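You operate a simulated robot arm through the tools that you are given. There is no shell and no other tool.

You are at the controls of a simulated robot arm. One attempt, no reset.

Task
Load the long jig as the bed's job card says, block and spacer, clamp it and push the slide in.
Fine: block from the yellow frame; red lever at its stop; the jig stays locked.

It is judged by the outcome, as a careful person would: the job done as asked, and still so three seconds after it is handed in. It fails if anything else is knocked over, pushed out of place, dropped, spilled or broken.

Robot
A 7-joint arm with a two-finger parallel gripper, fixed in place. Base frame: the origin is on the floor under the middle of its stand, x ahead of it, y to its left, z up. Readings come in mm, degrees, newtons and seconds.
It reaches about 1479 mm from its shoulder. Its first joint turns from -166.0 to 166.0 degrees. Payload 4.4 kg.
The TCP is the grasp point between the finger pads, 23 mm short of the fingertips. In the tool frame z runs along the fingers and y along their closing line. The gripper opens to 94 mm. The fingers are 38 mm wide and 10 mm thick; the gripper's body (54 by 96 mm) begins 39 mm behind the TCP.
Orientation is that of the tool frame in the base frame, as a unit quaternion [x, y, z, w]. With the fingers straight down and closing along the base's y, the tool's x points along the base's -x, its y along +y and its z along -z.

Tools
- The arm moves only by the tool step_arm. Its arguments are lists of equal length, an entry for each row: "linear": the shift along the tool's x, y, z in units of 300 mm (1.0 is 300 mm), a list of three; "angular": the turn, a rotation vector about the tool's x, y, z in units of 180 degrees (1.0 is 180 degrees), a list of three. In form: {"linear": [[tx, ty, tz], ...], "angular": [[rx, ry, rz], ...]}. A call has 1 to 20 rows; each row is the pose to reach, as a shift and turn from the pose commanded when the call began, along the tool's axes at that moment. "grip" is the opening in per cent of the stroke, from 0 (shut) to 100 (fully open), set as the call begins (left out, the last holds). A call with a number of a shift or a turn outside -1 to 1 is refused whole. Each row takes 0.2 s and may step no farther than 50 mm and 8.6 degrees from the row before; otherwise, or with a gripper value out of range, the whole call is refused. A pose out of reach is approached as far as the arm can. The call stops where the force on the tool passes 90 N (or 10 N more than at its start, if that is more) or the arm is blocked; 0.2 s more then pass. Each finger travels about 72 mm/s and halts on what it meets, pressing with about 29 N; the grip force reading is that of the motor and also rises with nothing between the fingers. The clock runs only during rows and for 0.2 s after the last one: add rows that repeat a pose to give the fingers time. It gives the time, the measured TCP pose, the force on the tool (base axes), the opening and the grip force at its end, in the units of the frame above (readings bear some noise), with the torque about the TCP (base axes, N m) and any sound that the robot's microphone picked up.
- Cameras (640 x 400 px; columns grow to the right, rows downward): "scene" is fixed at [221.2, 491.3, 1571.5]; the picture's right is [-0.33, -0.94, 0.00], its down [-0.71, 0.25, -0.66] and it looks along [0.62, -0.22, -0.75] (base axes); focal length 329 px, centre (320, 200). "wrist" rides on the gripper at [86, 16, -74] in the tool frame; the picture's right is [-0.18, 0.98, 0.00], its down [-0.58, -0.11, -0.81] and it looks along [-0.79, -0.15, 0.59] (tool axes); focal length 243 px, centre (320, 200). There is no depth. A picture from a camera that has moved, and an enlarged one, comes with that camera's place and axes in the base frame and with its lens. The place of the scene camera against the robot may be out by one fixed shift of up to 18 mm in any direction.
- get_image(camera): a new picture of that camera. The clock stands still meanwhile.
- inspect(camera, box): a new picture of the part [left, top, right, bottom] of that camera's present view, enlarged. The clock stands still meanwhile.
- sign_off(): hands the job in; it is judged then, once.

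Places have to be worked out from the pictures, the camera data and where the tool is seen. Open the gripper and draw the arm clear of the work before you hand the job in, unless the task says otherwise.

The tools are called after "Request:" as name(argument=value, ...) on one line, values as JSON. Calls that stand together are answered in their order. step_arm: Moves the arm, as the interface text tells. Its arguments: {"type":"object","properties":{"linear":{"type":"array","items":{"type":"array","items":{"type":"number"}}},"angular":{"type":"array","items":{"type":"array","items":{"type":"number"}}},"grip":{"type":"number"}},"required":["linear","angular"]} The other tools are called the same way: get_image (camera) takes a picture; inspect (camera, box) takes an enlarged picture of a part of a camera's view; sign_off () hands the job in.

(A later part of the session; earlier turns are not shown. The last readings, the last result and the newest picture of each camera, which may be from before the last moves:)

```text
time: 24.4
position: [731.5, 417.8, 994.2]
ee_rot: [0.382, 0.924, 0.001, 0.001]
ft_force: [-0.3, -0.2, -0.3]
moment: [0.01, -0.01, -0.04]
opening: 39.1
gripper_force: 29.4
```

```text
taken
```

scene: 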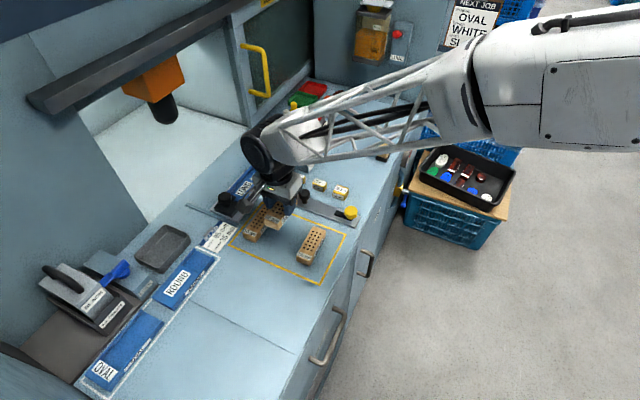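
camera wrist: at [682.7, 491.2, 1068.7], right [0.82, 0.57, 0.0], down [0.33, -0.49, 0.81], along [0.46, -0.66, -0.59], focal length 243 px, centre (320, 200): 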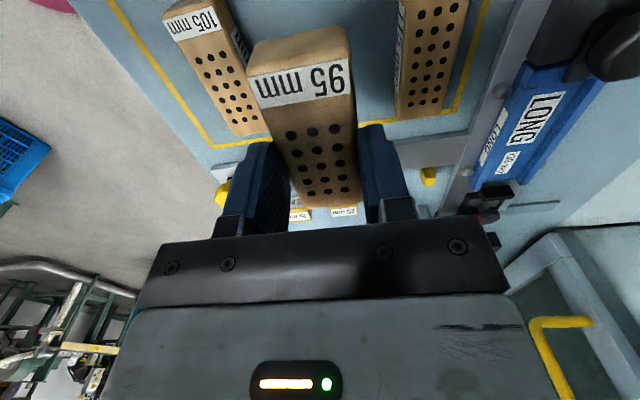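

Block lifted securely. Moving across to above the jig channel at this height.

Request:
step_arm(linear=[[-0.064, 0.131, 0], [-0.127, 0.261, 0], [-0.191, 0.392, 0], [-0.254, 0.522, 0], [-0.318, 0.653, 0], [-0.318, 0.653, 0]], angular=[[0, 0, 0], [0, 0, 0], [0, 0, 0], [0, 0, 0], [0, 0, 0], [0, 0, 0]])

Request:
get_image(camera="wrist")

Request:
inspect(camera="wrist", box=[200, 0, 440, 150])

Request:
inspect(camera="scene", box=[190, 110, 320, 230])

```text
time: 25.8
position: [938.1, 490.8, 993.1]
ee_rot: [0.382, 0.924, 0.0, 0.0]
ft_force: [-0.9, 0.9, -0.1]
moment: [0.01, 0.0, 0.04]
opening: 39.0
gripper_force: 28.9
```

```text
taken
camera wrist: at [890.0, 562.7, 1067.4], right [0.82, 0.57, 0.0], down [0.33, -0.49, 0.81], along [0.46, -0.66, -0.59], focal length 243 px, centre (320, 200)
```

wrist: 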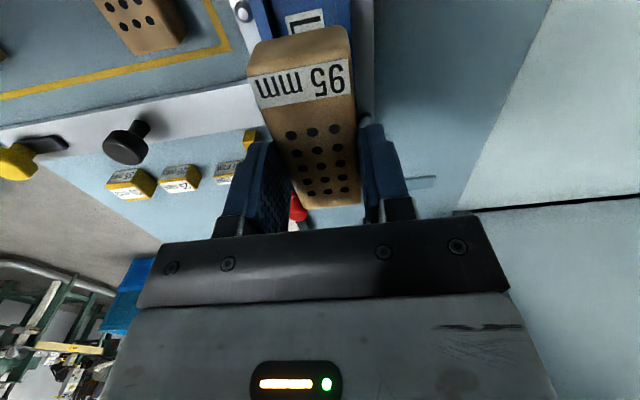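

```text
2.67 times, centred on (320, 75) of wrist
camera zoom: at [890.0, 562.7, 1067.4], right [0.82, 0.57, 0.0], down [0.33, -0.49, 0.81], along [0.46, -0.66, -0.59], focal length 647 px, centre (320, 533)
```

zoom: 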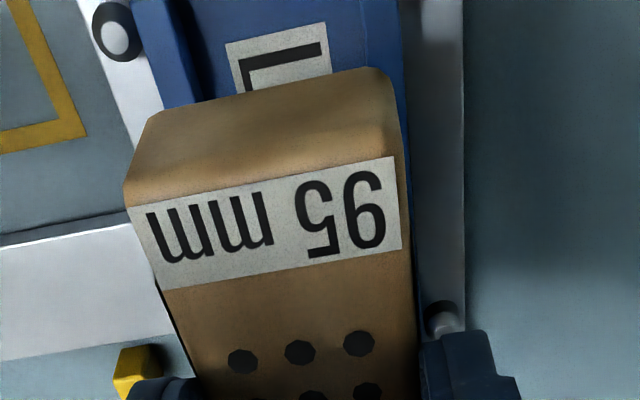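

```text
3.33 times, centred on (255, 170) of scene
camera zoom: at [221.2, 491.3, 1571.5], right [-0.33, -0.94, 0.0], down [-0.71, 0.25, -0.66], along [0.62, -0.22, -0.75], focal length 1097 px, centre (537, 300)
```

zoom: 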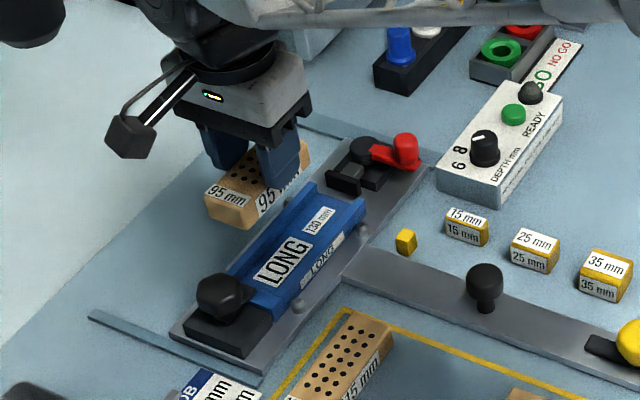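

In this view the channel's centre is ~6 mm nearer than the TCP, and the end wall leaves ~2.5 mm. I'll shift by (-2, -6) mm in the bench frame and lower to just above the walls.

Request:
step_arm(linear=[[-0.0067, -0.02, 0], [-0.0067, -0.02, 0.09], [-0.0067, -0.02, 0.18], [-0.0067, -0.02, 0.18]], angular=[[0, 0, 0], [0, 0, 0], [0, 0, 0], [0, 0, 0]])

Request:
get_image(camera="wrist")

Request:
inspect(camera="wrist", box=[200, 0, 440, 150])

Request:
inspect(camera="scene", box=[200, 130, 300, 220])

```text
time: 26.8
position: [934.9, 484.5, 941.4]
ee_rot: [0.382, 0.924, 0.001, 0.0]
ft_force: [0.6, 0.1, -0.8]
moment: [0.0, 0.01, -0.05]
opening: 38.9
gripper_force: 29.1
```

```text
taken
camera wrist: at [885.8, 557.2, 1015.9], right [0.82, 0.57, 0.0], down [0.33, -0.49, 0.81], along [0.46, -0.66, -0.59], focal length 243 px, centre (320, 200)
```

wrist: 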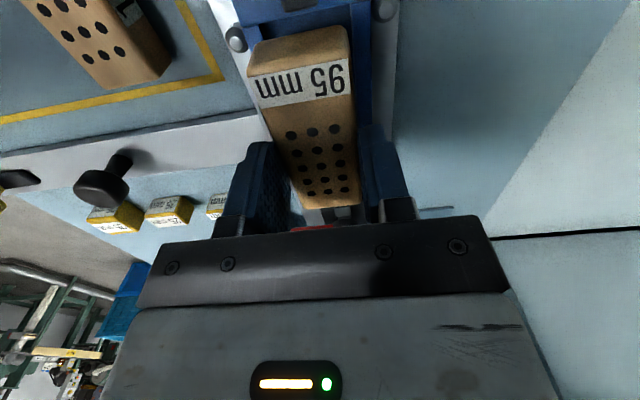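

```text
2.67 times, centred on (320, 75) of wrist
camera zoom: at [885.8, 557.2, 1015.9], right [0.82, 0.57, 0.0], down [0.33, -0.49, 0.81], along [0.46, -0.66, -0.59], focal length 647 px, centre (320, 533)
```

zoom: 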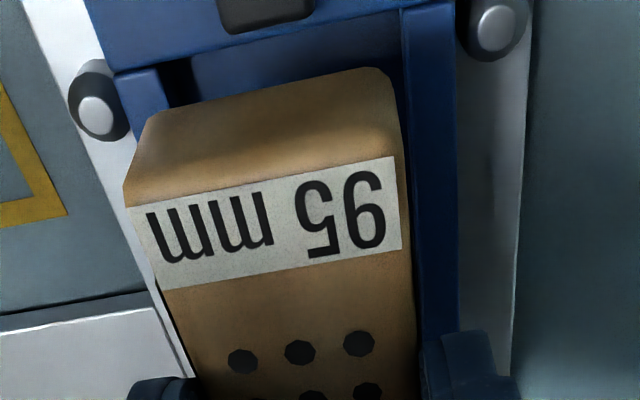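

```text
4.44 times, centred on (250, 175) of scene
camera zoom: at [221.2, 491.3, 1571.5], right [-0.33, -0.94, 0.0], down [-0.71, 0.25, -0.66], along [0.62, -0.22, -0.75], focal length 1463 px, centre (631, 311)
```

zoom: 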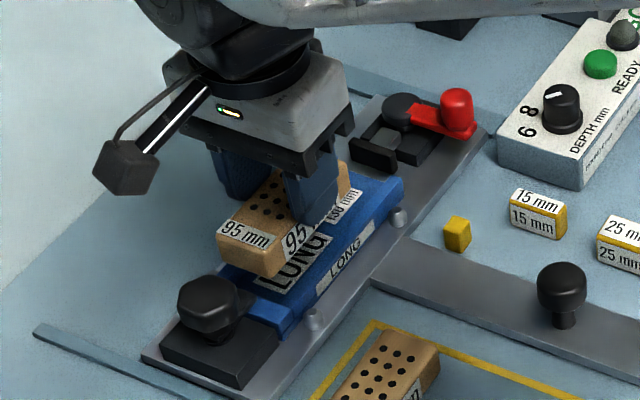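

The end wall is very near the block's end, so I'll shift 3 mm away from it and +1.3 mm inward to centre in the channel (≈43 mm wide), and lower until just above the walls.

Request:
step_arm(linear=[[-0.01, 0.0043, 0], [-0.01, 0.0043, 0.03], [-0.01, 0.0043, 0.06], [-0.01, 0.0043, 0.06]], angular=[[0, 0, 0], [0, 0, 0], [0, 0, 0], [0, 0, 0]])

Request:
inspect(camera="wrist", box=[200, 0, 440, 150])

Request:
inspect(camera="scene", box=[210, 150, 290, 210])

```text
time: 27.8
position: [936.6, 482.5, 923.6]
ee_rot: [0.382, 0.924, 0.0, -0.001]
ft_force: [0.8, -0.1, -1.1]
moment: [-0.02, -0.01, 0.0]
opening: 39.1
gripper_force: 29.3
```

```text
2.67 times, centred on (320, 75) of wrist
camera zoom: at [887.8, 554.2, 997.4], right [0.82, 0.57, 0.0], down [0.33, -0.49, 0.81], along [0.46, -0.66, -0.59], focal length 647 px, centre (320, 533)
```

zoom: 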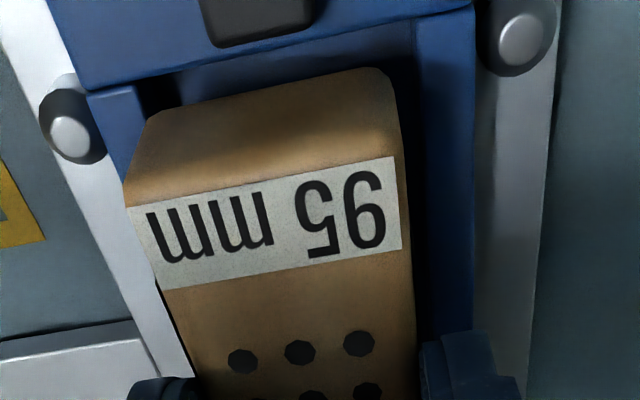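

```text
6.67 times, centred on (250, 180) of scene
camera zoom: at [221.2, 491.3, 1571.5], right [-0.33, -0.94, 0.0], down [-0.71, 0.25, -0.66], along [0.62, -0.22, -0.75], focal length 2195 px, centre (787, 333)
```

zoom: 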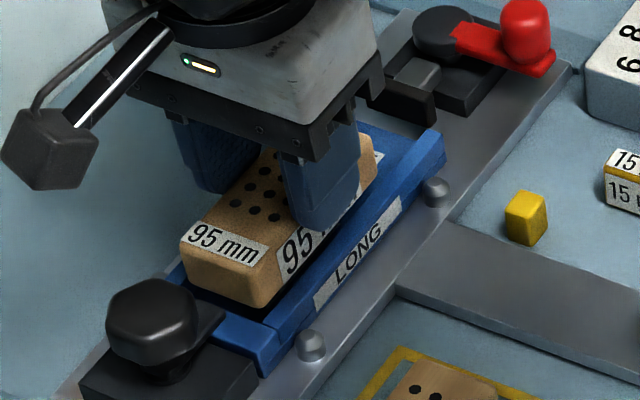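

Gap to the end wall is ~4 mm; the near side is tight, so I'll shift 2 mm inward and lower into the channel, watching the force.

Request:
step_arm(linear=[[0, 0.0067, 0], [0, 0.0067, 0.01], [0, 0.0067, 0.02], [0, 0.0067, 0.03], [0, 0.0067, 0.04]], angular=[[0, 0, 0], [0, 0, 0], [0, 0, 0], [0, 0, 0], [0, 0, 0]])

Request:
inspect(camera="wrist", box=[200, 0, 440, 150])

Request:
inspect(camera="scene", box=[210, 150, 290, 210])

```text
time: 29.0
position: [938.7, 483.7, 910.0]
ee_rot: [0.382, 0.924, 0.0, 0.0]
ft_force: [0.0, 0.0, -1.3]
moment: [-0.02, 0.01, -0.01]
opening: 39.2
gripper_force: 29.4
```

```text
2.67 times, centred on (320, 75) of wrist
camera zoom: at [889.9, 556.5, 984.5], right [0.82, 0.57, 0.0], down [0.33, -0.49, 0.81], along [0.46, -0.66, -0.59], focal length 647 px, centre (320, 533)
```

zoom: 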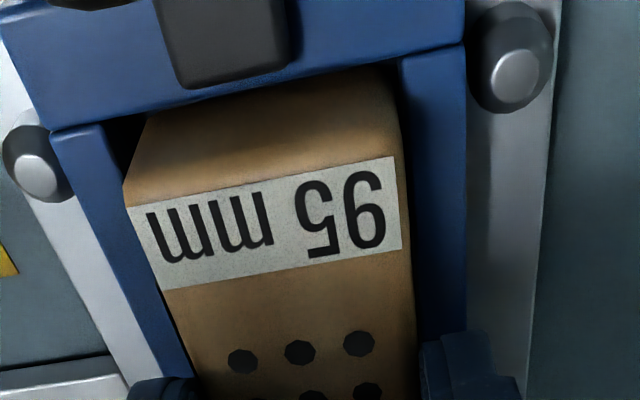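

```text
6.67 times, centred on (250, 180) of scene
camera zoom: at [221.2, 491.3, 1571.5], right [-0.33, -0.94, 0.0], down [-0.71, 0.25, -0.66], along [0.62, -0.22, -0.75], focal length 2195 px, centre (787, 333)
```

zoom: 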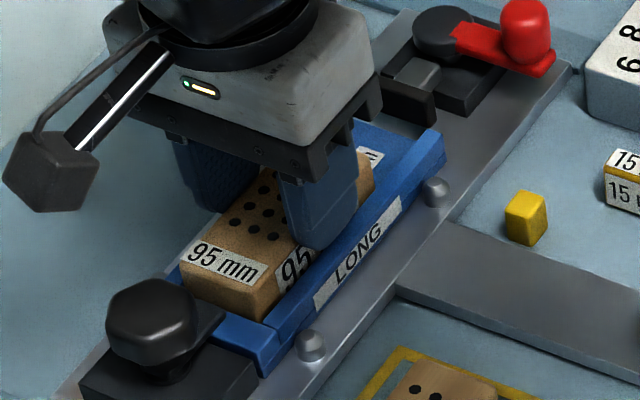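

The block has entered the channel cleanly with clearance both sides. Lowering the last few mm to the floor.

Request:
step_arm(linear=[[0, 0, 0.0033], [0, 0, 0.0067], [0, 0, 0.01], [0, 0, 0.01]], angular=[[0, 0, 0], [0, 0, 0], [0, 0, 0], [0, 0, 0]])

```text
time: 30.0
position: [938.6, 483.6, 909.7]
ee_rot: [0.381, 0.924, 0.001, 0.002]
ft_force: [5.2, 2.7, 26.5]
moment: [0.1, -0.17, -0.02]
opening: 39.2
gripper_force: 29.5
```

Contact of 26 N at TCP z≈908.6; I'll check whether the block is seated on the floor (rather than fingers on the walls).

Request:
inspect(camera="wrist", box=[200, 0, 440, 150])

Request:
inspect(camera="scene", box=[225, 155, 275, 195])

Request:
get_image(camera="wrist")

```text
2.67 times, centred on (320, 75) of wrist
camera zoom: at [889.7, 556.0, 983.7], right [0.82, 0.57, 0.0], down [0.33, -0.49, 0.81], along [0.46, -0.66, -0.59], focal length 647 px, centre (320, 533)
```

zoom: 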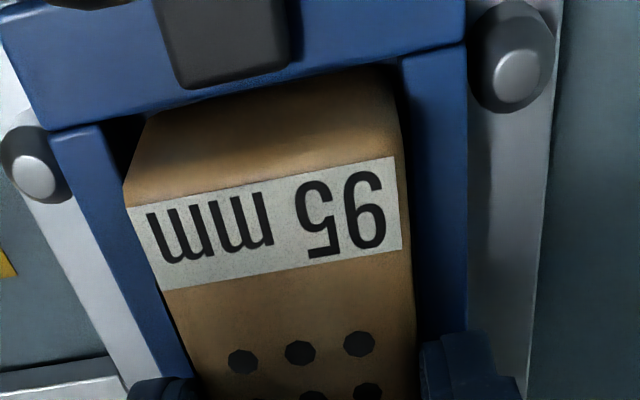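

```text
10.00 times, centred on (250, 175) of scene
camera zoom: at [221.2, 491.3, 1571.5], right [-0.33, -0.94, 0.0], down [-0.71, 0.25, -0.66], along [0.62, -0.22, -0.75], focal length 3292 px, centre (1020, 450)
```

zoom: 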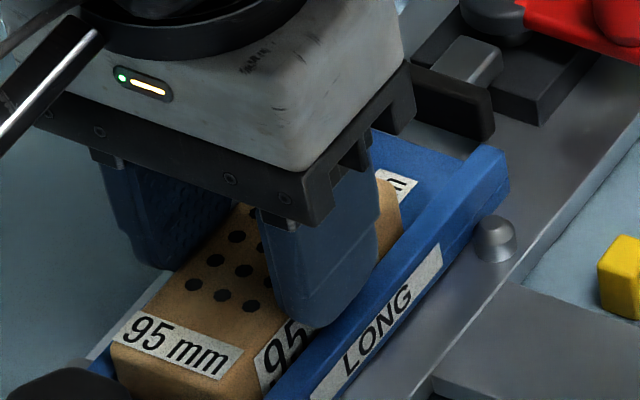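

```text
taken
camera wrist: at [889.7, 556.0, 983.7], right [0.82, 0.57, 0.0], down [0.33, -0.49, 0.81], along [0.46, -0.66, -0.59], focal length 243 px, centre (320, 200)
```

wrist: 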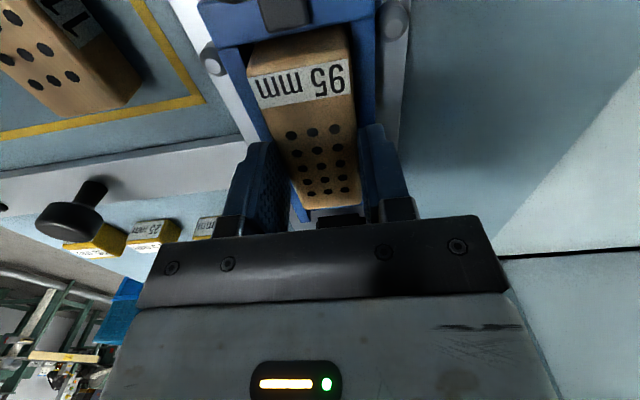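

Fingertips (~885) are above the wall tops and the block sits in the channel, so the contact is the floor. I'll ease off 1 mm, open to ~55 mm and check.

Request:
step_arm(linear=[[0, 0, -0.0033], [0, 0, -0.0033]], angular=[[0, 0, 0], [0, 0, 0]])

Request:
step_arm(linear=[[0, 0, 0], [0, 0, 0], [0, 0, 0]], angular=[[0, 0, 0], [0, 0, 0], [0, 0, 0]], grip=56)

Request:
inspect(camera="scene", box=[210, 150, 290, 210])

Request:
get_image(camera="wrist")

```text
time: 30.6
position: [938.0, 483.7, 908.1]
ee_rot: [0.382, 0.924, 0.001, 0.001]
ft_force: [5.7, -0.2, 27.3]
moment: [-0.03, -0.24, -0.04]
opening: 39.3
gripper_force: 29.7
```

```text
time: 31.4
position: [938.9, 483.7, 908.0]
ee_rot: [0.381, 0.924, -0.001, 0.0]
ft_force: [-0.2, -0.8, 0.3]
moment: [0.01, 0.01, 0.01]
opening: 52.6
gripper_force: 0.1
```

```text
6.67 times, centred on (250, 180) of scene
camera zoom: at [221.2, 491.3, 1571.5], right [-0.33, -0.94, 0.0], down [-0.71, 0.25, -0.66], along [0.62, -0.22, -0.75], focal length 2195 px, centre (787, 333)
```

zoom: 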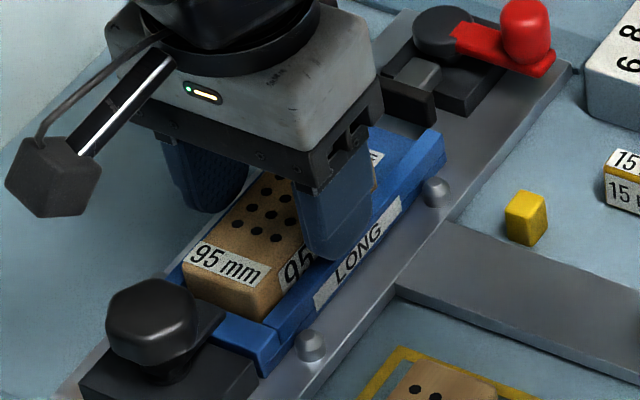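

```text
taken
camera wrist: at [889.4, 556.3, 981.9], right [0.82, 0.57, 0.0], down [0.34, -0.49, 0.81], along [0.46, -0.67, -0.59], focal length 243 px, centre (320, 200)
```

wrist: 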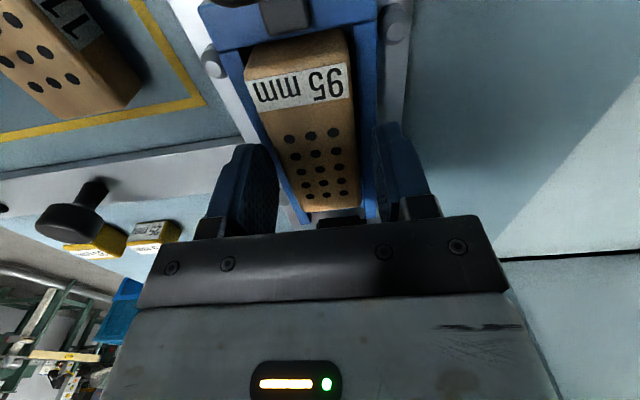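

Released with zero force. I'll lift 60 mm and look at how the block sits in the channel.

Request:
step_arm(linear=[[0, 0, -0.06], [0, 0, -0.14], [0, 0, -0.2], [0, 0, -0.2]], angular=[[0, 0, 0], [0, 0, 0], [0, 0, 0], [0, 0, 0]])

Request:
inspect(camera="wrist", box=[200, 0, 440, 150])

Request:
inspect(camera="scene", box=[210, 150, 290, 210])

```text
time: 32.4
position: [939.6, 483.9, 967.5]
ee_rot: [0.382, 0.924, 0.001, -0.001]
ft_force: [0.4, -0.3, -0.4]
moment: [0.0, -0.01, 0.02]
opening: 52.6
gripper_force: 0.0
```

```text
2.67 times, centred on (320, 75) of wrist
camera zoom: at [889.5, 556.4, 1042.7], right [0.82, 0.57, 0.0], down [0.33, -0.49, 0.81], along [0.46, -0.66, -0.59], focal length 647 px, centre (320, 533)
```

zoom: 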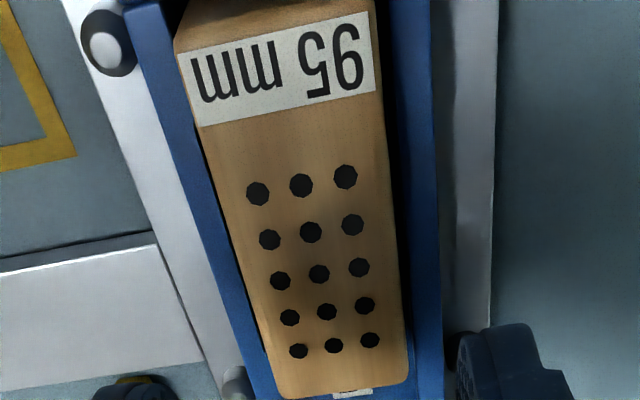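

```text
6.67 times, centred on (250, 180) of scene
camera zoom: at [221.2, 491.3, 1571.5], right [-0.33, -0.94, 0.0], down [-0.71, 0.25, -0.66], along [0.62, -0.22, -0.75], focal length 2195 px, centre (787, 333)
```

zoom: 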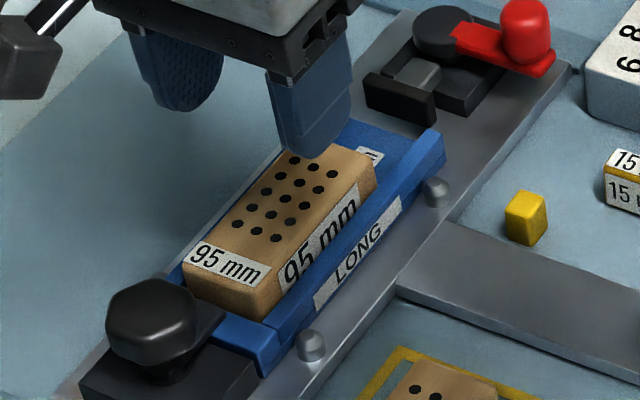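

The block is seated flat in the channel. Now moving over the 35 mm spacer at about (828, 220).

Request:
step_arm(linear=[[0, 0, -0.1], [-0.055, -0.14, -0.1], [-0.111, -0.28, -0.1], [-0.17, -0.42, -0.1], [-0.23, -0.56, -0.1], [-0.29, -0.7, -0.1], [-0.34, -0.83, -0.1], [-0.357, -0.885, -0.1], [-0.357, -0.885, -0.1]], angular=[[0, 0, 0], [0, 0, 0], [0, 0, 0], [0, 0, 0], [0, 0, 0], [0, 0, 0], [0, 0, 0], [0, 0, 0], [0, 0, 0]])

Request:
get_image(camera="wrist")

Request:
inspect(camera="wrist", box=[200, 0, 440, 150])

Request:
get_image(camera="scene")

```text
time: 34.4
position: [828.0, 222.7, 997.0]
ee_rot: [0.382, 0.924, 0.001, 0.0]
ft_force: [0.2, -0.5, -0.7]
moment: [0.0, -0.04, -0.02]
opening: 52.7
gripper_force: 0.1
```

```text
taken
camera wrist: at [777.9, 294.9, 1071.9], right [0.82, 0.57, 0.0], down [0.33, -0.49, 0.81], along [0.46, -0.66, -0.59], focal length 243 px, centre (320, 200)
```

wrist: 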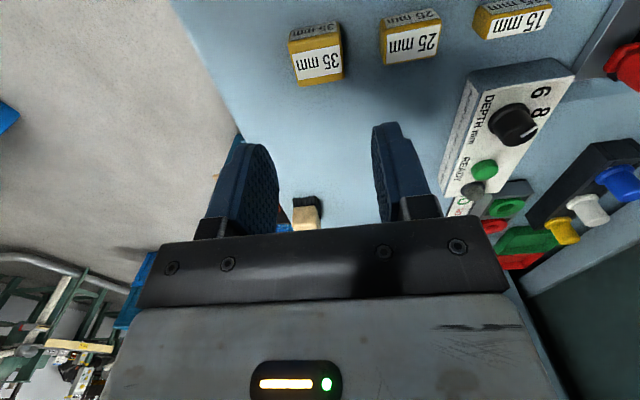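

```text
2.67 times, centred on (320, 75) of wrist
camera zoom: at [777.9, 294.9, 1071.9], right [0.82, 0.57, 0.0], down [0.33, -0.49, 0.81], along [0.46, -0.66, -0.59], focal length 647 px, centre (320, 533)
```

zoom: 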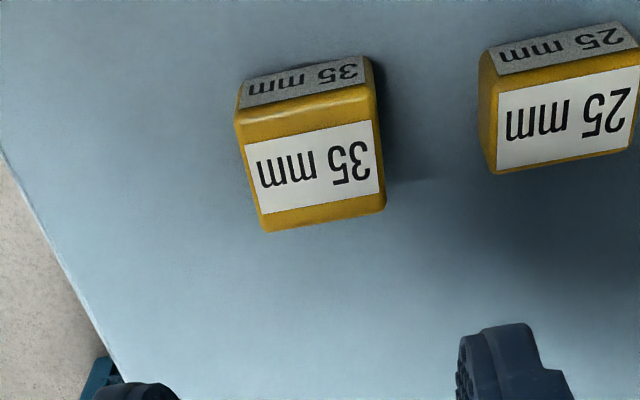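

```text
taken
```

scene: 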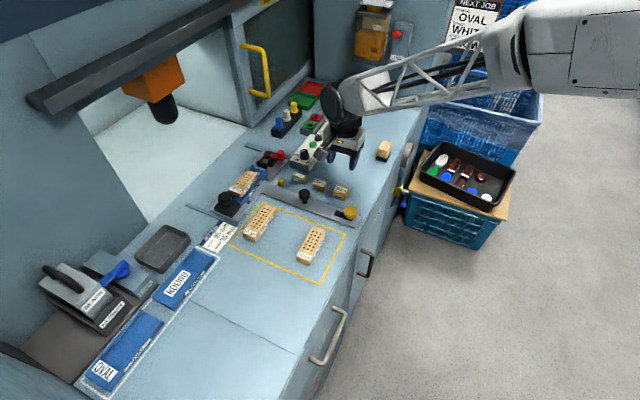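

The spacer is centred under the TCP within ~2 mm, same width as the block and already with its 35 mm along the channel direction. Shifting 1.8 mm and descending to z≈903 to check its height.

Request:
step_arm(linear=[[0, -0.006, 0.1], [0, -0.006, 0.2], [0, -0.006, 0.3], [0, -0.006, 0.31], [0, -0.006, 0.31]], angular=[[0, 0, 0], [0, 0, 0], [0, 0, 0], [0, 0, 0], [0, 0, 0]])

Request:
inspect(camera="wrist", box=[200, 50, 440, 200])

Request:
inspect(camera="scene", box=[300, 150, 380, 210])

```text
time: 35.6
position: [826.7, 219.7, 905.5]
ee_rot: [0.382, 0.924, 0.0, 0.0]
ft_force: [-0.1, -0.8, -0.8]
moment: [0.0, 0.04, 0.03]
opening: 52.7
gripper_force: 0.0
```

```text
2.67 times, centred on (320, 125) of wrist
camera zoom: at [777.5, 291.9, 979.2], right [0.82, 0.57, 0.0], down [0.33, -0.49, 0.81], along [0.46, -0.66, -0.59], focal length 647 px, centre (320, 400)
```

zoom: 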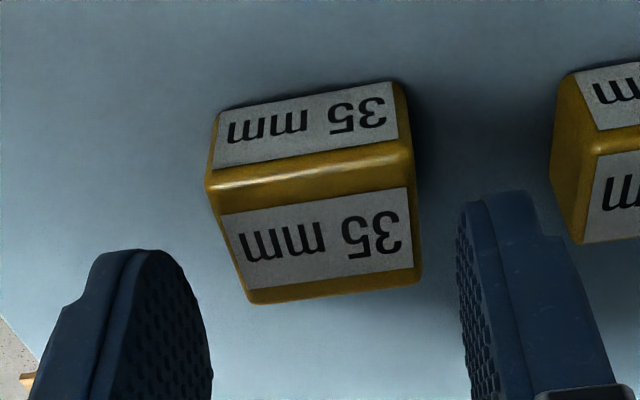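

```text
6.67 times, centred on (340, 180) of scene
camera zoom: at [221.2, 491.3, 1571.5], right [-0.33, -0.94, 0.0], down [-0.71, 0.25, -0.66], along [0.62, -0.22, -0.75], focal length 2195 px, centre (187, 333)
```

zoom: 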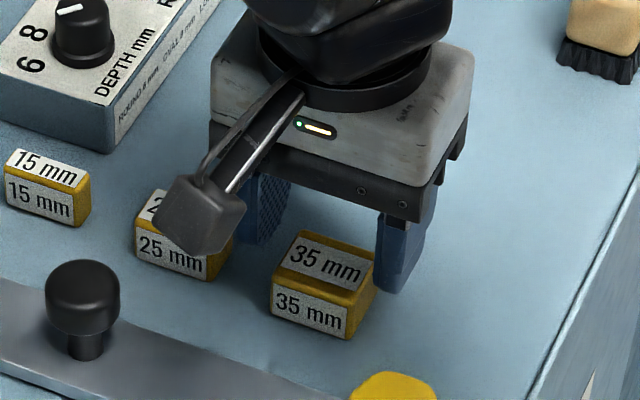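

Spacer is level and centred to ~1–2 mm, top height matches the block's. Small correction, then descending to the same shallow grip height and closing.

Request:
step_arm(linear=[[0.005, 0.003, 0.015], [0.005, 0.003, 0.03], [0.005, 0.003, 0.046], [0.005, 0.003, 0.046], [0.005, 0.003, 0.046]], angular=[[0, 0, 0], [0, 0, 0], [0, 0, 0], [0, 0, 0], [0, 0, 0]])

Request:
inspect(camera="wrist", box=[200, 50, 440, 200])

```text
time: 36.8
position: [825.5, 221.0, 889.4]
ee_rot: [0.382, 0.924, 0.0, 0.0]
ft_force: [0.3, 0.2, -0.8]
moment: [0.02, 0.01, 0.01]
opening: 52.5
gripper_force: 0.1
```

```text
2.67 times, centred on (320, 125) of wrist
camera zoom: at [776.0, 293.1, 965.0], right [0.82, 0.57, 0.0], down [0.33, -0.49, 0.81], along [0.46, -0.66, -0.59], focal length 647 px, centre (320, 400)
```

zoom: 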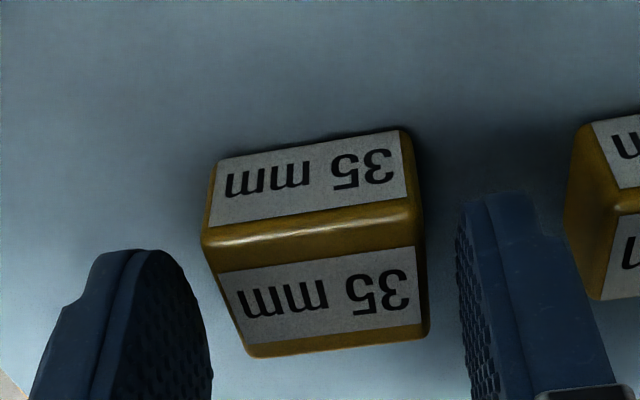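

TCP z≈890; I'll raise 1.3 mm and close on the spacer.

Request:
step_arm(linear=[[0, 0, -0.0043], [0, 0, -0.0043], [0, 0, -0.0043], [0, 0, -0.0043]], angular=[[0, 0, 0], [0, 0, 0], [0, 0, 0], [0, 0, 0]], grip=0)

Request:
inspect(camera="wrist", box=[200, 50, 440, 200])

```text
time: 37.8
position: [825.2, 220.8, 891.5]
ee_rot: [0.381, 0.924, 0.0, -0.001]
ft_force: [-0.1, 0.5, -0.1]
moment: [0.01, 0.0, 0.0]
opening: 39.1
gripper_force: 29.0
```

```text
2.67 times, centred on (320, 125) of wrist
camera zoom: at [776.0, 293.1, 966.3], right [0.82, 0.57, 0.0], down [0.33, -0.49, 0.81], along [0.46, -0.66, -0.59], focal length 647 px, centre (320, 400)
```

zoom: 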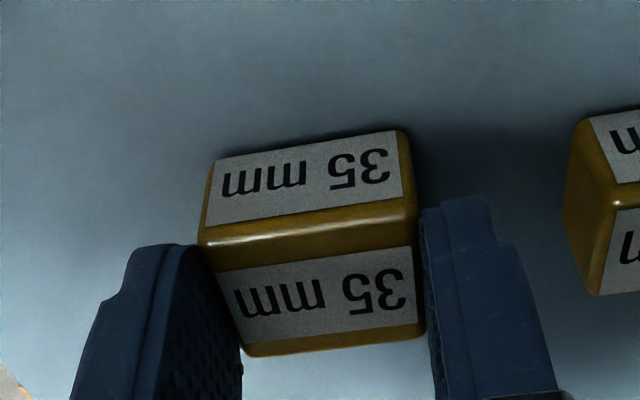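

Gripped at 39.1 mm. I'd like the spacer to protrude slightly past the fingers so I can nudge the block to the end wall with it; I'll reopen a little, shift 2.3 mm and re-close.

Request:
step_arm(linear=[[0, 0, 0], [0, 0, 0], [-0.0077, 0, 0], [-0.0077, 0, 0]], angular=[[0, 0, 0], [0, 0, 0], [0, 0, 0], [0, 0, 0]], grip=49)

Request:
step_arm(linear=[[0, 0, 0], [0, 0, 0], [0, 0, 0]], angular=[[0, 0, 0], [0, 0, 0], [0, 0, 0]], grip=0)

Request:
step_arm(linear=[[0, 0, -0.05], [0, 0, -0.2], [0, 0, -0.34], [0, 0, -0.34]], angular=[[0, 0, 0], [0, 0, 0], [0, 0, 0], [0, 0, 0]])

Request:
inspect(camera="wrist", box=[200, 50, 440, 200])

```text
time: 38.8
position: [827.5, 218.7, 890.9]
ee_rot: [0.382, 0.924, 0.0, 0.0]
ft_force: [-0.3, 0.8, -0.4]
moment: [0.01, 0.01, -0.02]
opening: 46.2
gripper_force: 0.1
```

```text
time: 39.6
position: [826.5, 218.8, 892.6]
ee_rot: [0.382, 0.924, 0.0, 0.0]
ft_force: [0.1, -0.4, -0.1]
moment: [0.02, -0.04, 0.0]
opening: 39.2
gripper_force: 28.3
```

```text
time: 40.6
position: [825.6, 222.1, 995.1]
ee_rot: [0.382, 0.924, -0.001, 0.0]
ft_force: [-1.1, 0.7, -1.0]
moment: [-0.02, -0.02, -0.02]
opening: 39.1
gripper_force: 28.6
```

```text
2.67 times, centred on (320, 125) of wrist
camera zoom: at [776.4, 293.8, 1068.4], right [0.82, 0.57, 0.0], down [0.33, -0.49, 0.81], along [0.46, -0.66, -0.59], focal length 647 px, centre (320, 400)
```

zoom: 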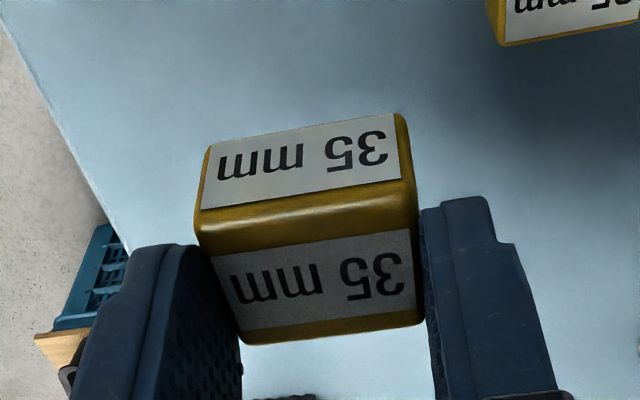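

Spacer lifted and protruding slightly past the fingers. Carrying it over the open end of the channel.

Request:
step_arm(linear=[[0.0185, 0.127, 0], [0.037, 0.254, 0], [0.0556, 0.381, 0], [0.074, 0.507, 0], [0.0926, 0.634, 0], [0.111, 0.761, 0], [0.1297, 0.888, 0], [0.1297, 0.888, 0]], angular=[[0, 0, 0], [0, 0, 0], [0, 0, 0], [0, 0, 0], [0, 0, 0], [0, 0, 0], [0, 0, 0], [0, 0, 0]])

Request:
get_image(camera="wrist")

Request:
inspect(camera="wrist", box=[200, 30, 440, 180])

Request:
inspect(camera="scene", box=[210, 120, 310, 200])

```text
time: 42.4
position: [984.3, 436.1, 993.2]
ee_rot: [0.382, 0.924, 0.0, 0.001]
ft_force: [0.5, -0.5, -1.3]
moment: [0.02, -0.03, 0.0]
opening: 39.0
gripper_force: 29.1
```

```text
taken
camera wrist: at [935.7, 508.5, 1068.0], right [0.82, 0.57, 0.0], down [0.33, -0.49, 0.81], along [0.46, -0.66, -0.59], focal length 243 px, centre (320, 200)
```

wrist: 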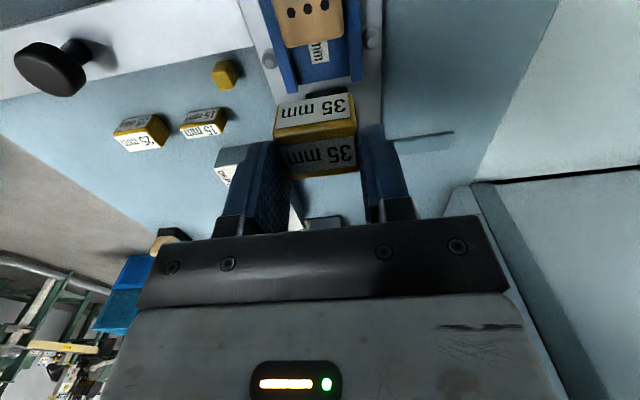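

```text
2.67 times, centred on (320, 105) of wrist
camera zoom: at [935.7, 508.5, 1068.0], right [0.82, 0.57, 0.0], down [0.33, -0.49, 0.81], along [0.46, -0.66, -0.59], focal length 647 px, centre (320, 453)
```

zoom: 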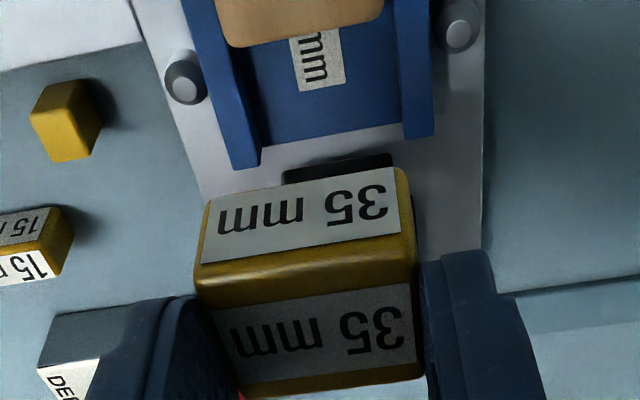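

```text
5.00 times, centred on (260, 160) of scene
camera zoom: at [221.2, 491.3, 1571.5], right [-0.33, -0.94, 0.0], down [-0.71, 0.25, -0.66], along [0.62, -0.22, -0.75], focal length 1646 px, centre (620, 400)
```

zoom: 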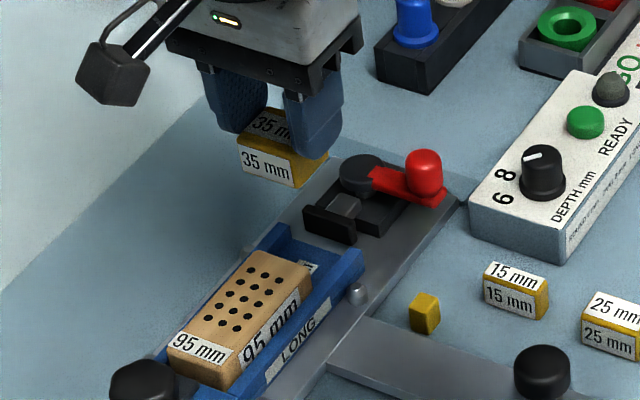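

The block's end is right below the spacer's front edge, so I'll shift 3.5 mm back toward the pad (≈6 mm clearance there) and lower partway for a check.

Request:
step_arm(linear=[[-0.0117, 0.0017, 0], [-0.0117, 0.0017, 0.1], [-0.0117, 0.0017, 0.21], [-0.0117, 0.0017, 0.21]], angular=[[0, 0, 0], [0, 0, 0], [0, 0, 0], [0, 0, 0]])

Request:
inspect(camera="wrist", box=[200, 30, 440, 180])

Request:
inspect(camera="scene", box=[225, 130, 305, 190])

```text
time: 43.4
position: [990.3, 432.1, 931.2]
ee_rot: [0.381, 0.924, 0.0, 0.0]
ft_force: [0.7, 0.3, -0.2]
moment: [-0.01, -0.02, -0.01]
opening: 39.3
gripper_force: 29.2
```

```text
2.67 times, centred on (320, 105) of wrist
camera zoom: at [941.4, 504.3, 1004.5], right [0.82, 0.57, 0.0], down [0.33, -0.49, 0.81], along [0.46, -0.66, -0.59], focal length 647 px, centre (320, 453)
```

zoom: 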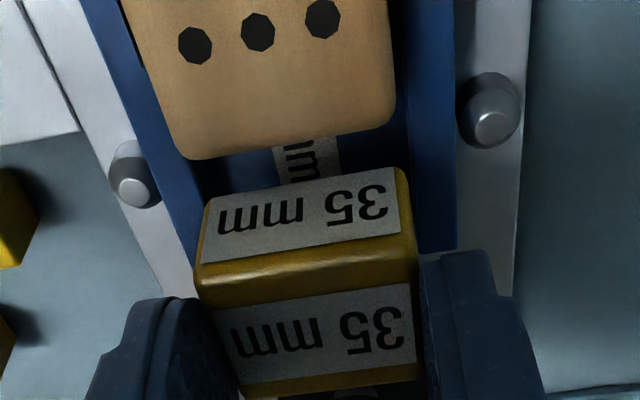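

```text
6.67 times, centred on (265, 160) of scene
camera zoom: at [221.2, 491.3, 1571.5], right [-0.33, -0.94, 0.0], down [-0.71, 0.25, -0.66], along [0.62, -0.22, -0.75], focal length 2195 px, centre (687, 467)
```

zoom: 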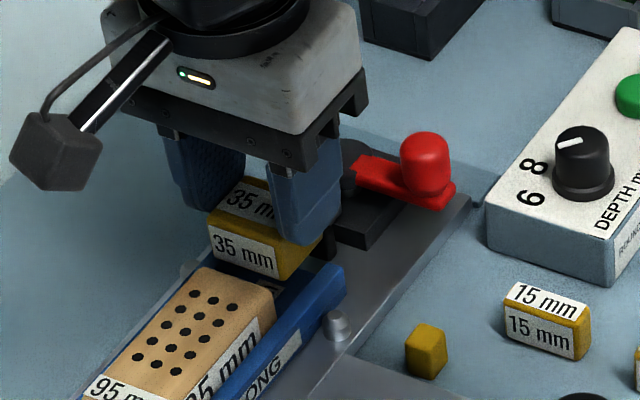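

The arm actually moved ~7 mm, so the gap to the block is ~7.5 mm and the pad is close. Shifting 4 mm back toward the block and lowering to z≈917 to check.

Request:
step_arm(linear=[[0.0067, 0, 0], [0.0133, 0, 0], [0.0133, 0, 0.02], [0.0133, 0, 0.037], [0.0133, 0, 0.037]], angular=[[0, 0, 0], [0, 0, 0], [0, 0, 0], [0, 0, 0], [0, 0, 0]])

Request:
inspect(camera="wrist", box=[200, 30, 440, 180])

Request:
inspect(camera="scene", box=[225, 130, 305, 190])

```text
time: 44.6
position: [987.2, 436.1, 919.9]
ee_rot: [0.382, 0.924, 0.0, -0.001]
ft_force: [0.3, -0.3, -0.4]
moment: [-0.02, -0.01, -0.02]
opening: 38.9
gripper_force: 29.1
```

```text
2.67 times, centred on (320, 105) of wrist
camera zoom: at [937.7, 509.1, 994.8], right [0.82, 0.57, 0.0], down [0.33, -0.49, 0.81], along [0.46, -0.66, -0.59], focal length 647 px, centre (320, 453)
```

zoom: 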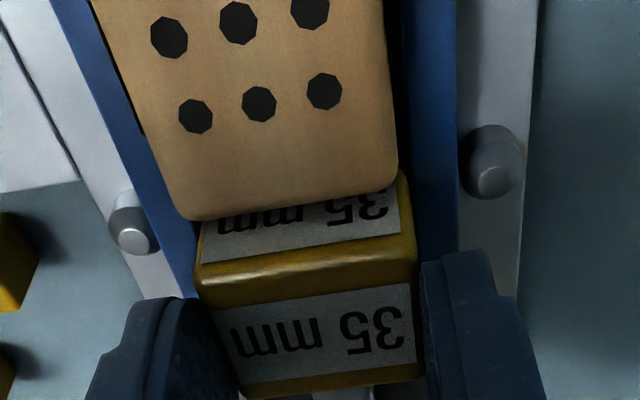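

```text
6.67 times, centred on (265, 160) of scene
camera zoom: at [221.2, 491.3, 1571.5], right [-0.33, -0.94, 0.0], down [-0.71, 0.25, -0.66], along [0.62, -0.22, -0.75], focal length 2195 px, centre (687, 467)
```

zoom: 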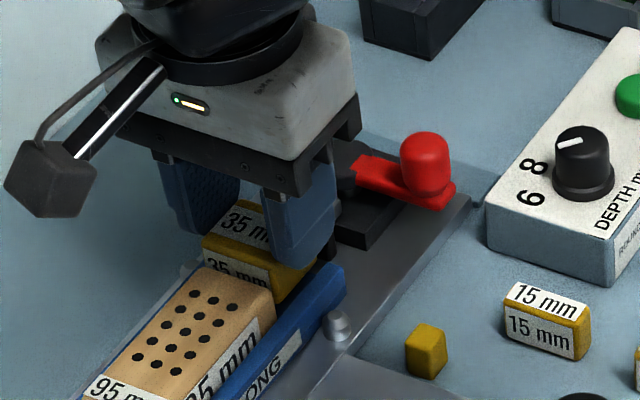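

Gap to the block is now ~1.5 mm with the spacer already partly below the block's top. Backing off 1 mm and lowering to the floor gently.

Request:
step_arm(linear=[[-0.0033, 0, 0.005], [-0.0033, 0, 0.012], [-0.0033, 0, 0.02], [-0.0033, 0, 0.025], [-0.0033, 0, 0.025]], angular=[[0, 0, 0], [0, 0, 0], [0, 0, 0], [0, 0, 0], [0, 0, 0]])

Request:
step_arm(linear=[[0, 0, 0.0033], [0, 0, 0.0067], [0, 0, 0.01], [0, 0, 0.01]], angular=[[0, 0, 0], [0, 0, 0], [0, 0, 0], [0, 0, 0]])

Request:
inspect(camera="wrist", box=[200, 30, 440, 180])

Request:
inspect(camera="scene", box=[225, 130, 305, 190])

```text
time: 45.8
position: [987.3, 435.4, 912.2]
ee_rot: [0.382, 0.924, 0.0, 0.0]
ft_force: [-0.2, -1.2, -0.7]
moment: [0.01, -0.02, -0.02]
opening: 39.3
gripper_force: 29.5
```

```text
time: 46.8
position: [987.5, 435.3, 909.8]
ee_rot: [0.382, 0.924, 0.001, 0.001]
ft_force: [1.2, -1.9, 8.1]
moment: [-0.03, 0.01, 0.02]
opening: 39.2
gripper_force: 29.0
```

```text
2.67 times, centred on (320, 105) of wrist
camera zoom: at [938.8, 508.1, 984.8], right [0.82, 0.57, 0.0], down [0.33, -0.49, 0.81], along [0.46, -0.66, -0.59], focal length 647 px, centre (320, 453)
```

zoom: 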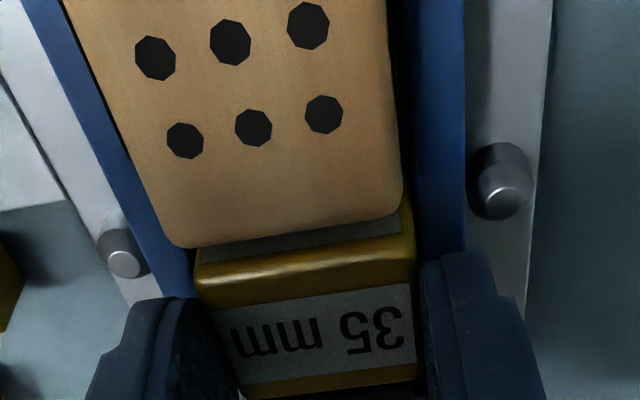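

```text
6.67 times, centred on (265, 160) of scene
camera zoom: at [221.2, 491.3, 1571.5], right [-0.33, -0.94, 0.0], down [-0.71, 0.25, -0.66], along [0.62, -0.22, -0.75], focal length 2195 px, centre (687, 467)
```

zoom: 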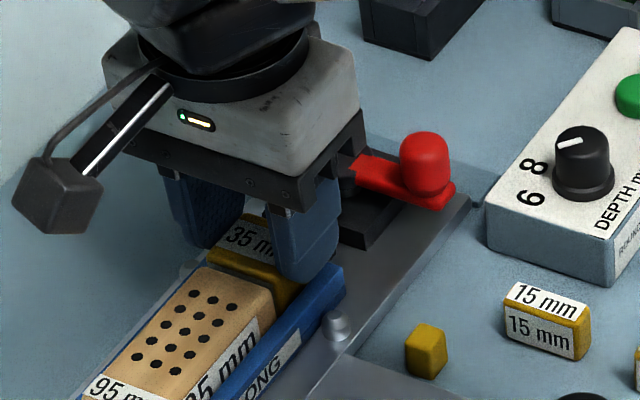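

Spacer is on the floor (8 N). Now sliding it +e1 gently to close the gap and push the block to the end wall, monitoring lateral force.

Request:
step_arm(linear=[[0.003, 0, -0.0017], [0.007, 0, -0.0017], [0.01, 0, -0.0017], [0.0133, 0, -0.0017], [0.0133, 0, -0.0017]], angular=[[0, 0, 0], [0, 0, 0], [0, 0, 0], [0, 0, 0], [0, 0, 0]])

Request:
inspect(camera="wrist", box=[200, 30, 440, 180])

```text
time: 48.0
position: [986.0, 440.5, 909.6]
ee_rot: [0.382, 0.924, 0.0, 0.0]
ft_force: [1.7, -1.4, 7.7]
moment: [0.04, -0.02, 0.03]
opening: 39.1
gripper_force: 28.7
```

```text
2.67 times, centred on (320, 105) of wrist
camera zoom: at [935.9, 511.1, 984.8], right [0.82, 0.57, 0.0], down [0.33, -0.49, 0.81], along [0.46, -0.66, -0.59], focal length 647 px, centre (320, 453)
```

zoom: 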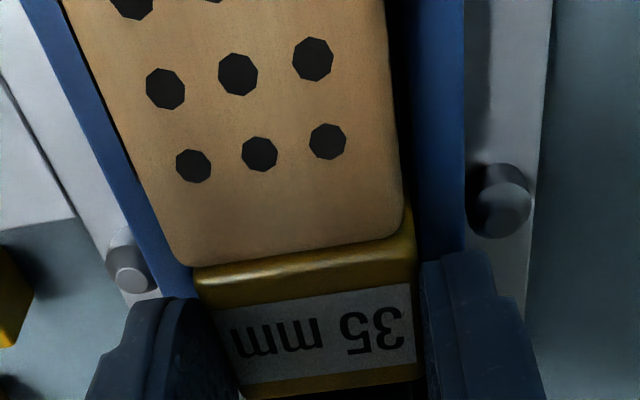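

The spacer is now touching the block. Continuing to push toward the wall in 1 mm steps.

Request:
step_arm(linear=[[0.0033, 0, 0], [0.0067, 0, 0], [0.01, 0, 0], [0.01, 0, 0]], angular=[[0, 0, 0], [0, 0, 0], [0, 0, 0], [0, 0, 0]])

Request:
step_arm(linear=[[0.0033, 0, 0], [0.0067, 0, 0], [0.0067, 0, 0]], angular=[[0, 0, 0], [0, 0, 0], [0, 0, 0]])

Request:
inspect(camera="wrist", box=[200, 30, 440, 180])

Request:
inspect(camera="scene", box=[205, 140, 305, 215])

```text
time: 49.0
position: [984.0, 438.9, 910.3]
ee_rot: [0.383, 0.924, 0.0, 0.0]
ft_force: [10.5, -10.9, 3.9]
moment: [-0.34, -0.34, 0.02]
opening: 39.2
gripper_force: 29.5
```

```text
time: 49.8
position: [982.8, 440.7, 910.9]
ee_rot: [0.383, 0.924, 0.0, 0.0]
ft_force: [22.7, -25.6, 1.0]
moment: [-0.73, -0.6, 0.19]
opening: 38.8
gripper_force: 29.0
```

```text
2.67 times, centred on (320, 105) of wrist
camera zoom: at [933.8, 513.3, 985.6], right [0.82, 0.57, 0.0], down [0.33, -0.49, 0.81], along [0.46, -0.67, -0.59], focal length 647 px, centre (320, 453)
```

zoom: 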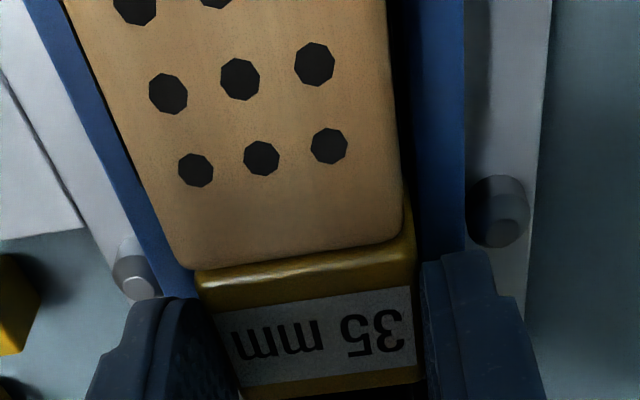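

```text
5.33 times, centred on (255, 178) of scene
camera zoom: at [221.2, 491.3, 1571.5], right [-0.33, -0.94, 0.0], down [-0.71, 0.25, -0.66], along [0.62, -0.22, -0.75], focal length 1756 px, centre (667, 320)
```

zoom: 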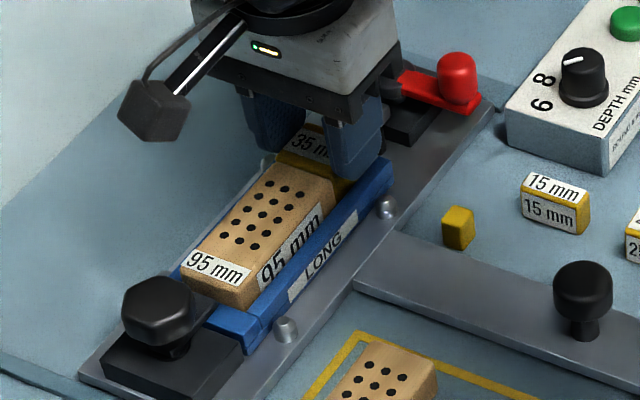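

Lateral force rises to ~34 N: block is against the end wall with spacer tight behind it. Easing off, releasing, and lifting.

Request:
step_arm(linear=[[-0.004, 0, 0], [-0.004, 0, 0]], angular=[[0, 0, 0], [0, 0, 0]])

Request:
step_arm(linear=[[0, 0, 0], [0, 0, 0], [0, 0, 0]], angular=[[0, 0, 0], [0, 0, 0], [0, 0, 0]], grip=56)

Request:
step_arm(linear=[[0, 0, -0.06], [0, 0, -0.14], [0, 0, -0.27], [0, 0, -0.35], [0, 0, -0.35]], angular=[[0, 0, 0], [0, 0, 0], [0, 0, 0], [0, 0, 0], [0, 0, 0]])

Request:
get_image(camera="wrist")

Request:
inspect(camera="wrist", box=[200, 0, 440, 150])

Request:
inspect(camera="scene", box=[205, 140, 305, 215])

```text
time: 50.4
position: [983.4, 440.4, 910.5]
ee_rot: [0.382, 0.924, 0.0, 0.0]
ft_force: [17.9, -21.7, 2.4]
moment: [-0.45, -0.4, 0.26]
opening: 39.1
gripper_force: 29.0
```

```text
time: 51.2
position: [981.6, 443.0, 909.6]
ee_rot: [0.381, 0.924, -0.001, 0.0]
ft_force: [0.4, -0.4, 0.3]
moment: [-0.03, -0.01, 0.03]
opening: 53.0
gripper_force: 0.1
```

```text
time: 52.4
position: [982.2, 441.1, 1014.6]
ee_rot: [0.382, 0.924, 0.0, 0.0]
ft_force: [-0.6, -0.2, -0.6]
moment: [-0.01, -0.02, -0.01]
opening: 52.7
gripper_force: 0.0
```

```text
taken
camera wrist: at [933.4, 512.5, 1089.3], right [0.82, 0.57, 0.0], down [0.33, -0.49, 0.81], along [0.46, -0.66, -0.59], focal length 243 px, centre (320, 200)
```

wrist: 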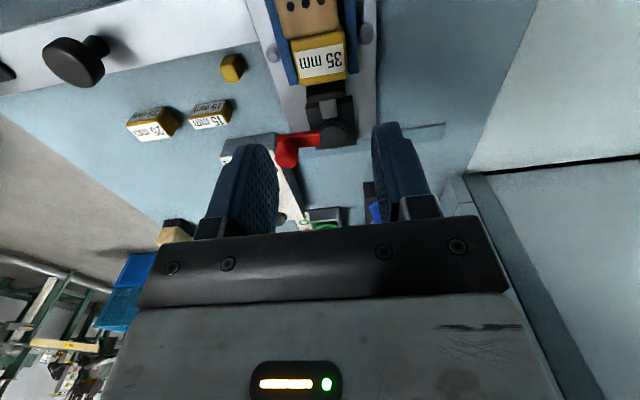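

```text
2.67 times, centred on (320, 75) of wrist
camera zoom: at [933.4, 512.5, 1089.3], right [0.82, 0.57, 0.0], down [0.33, -0.49, 0.81], along [0.46, -0.66, -0.59], focal length 647 px, centre (320, 533)
```

zoom: 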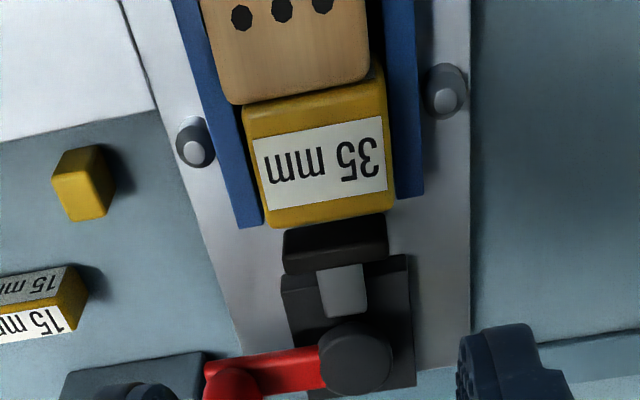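

```text
5.33 times, centred on (255, 178) of scene
camera zoom: at [221.2, 491.3, 1571.5], right [-0.33, -0.94, 0.0], down [-0.71, 0.25, -0.66], along [0.62, -0.22, -0.75], focal length 1756 px, centre (667, 320)
```

zoom: 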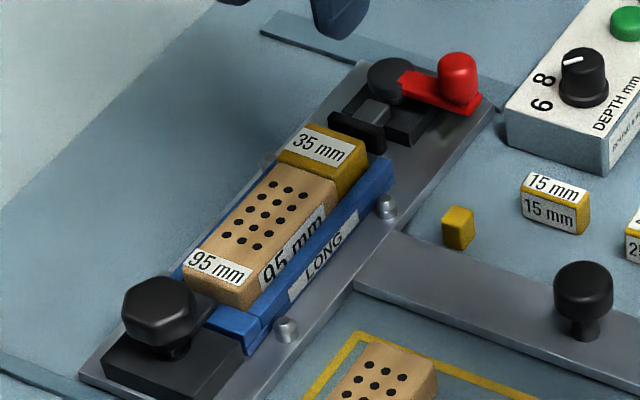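

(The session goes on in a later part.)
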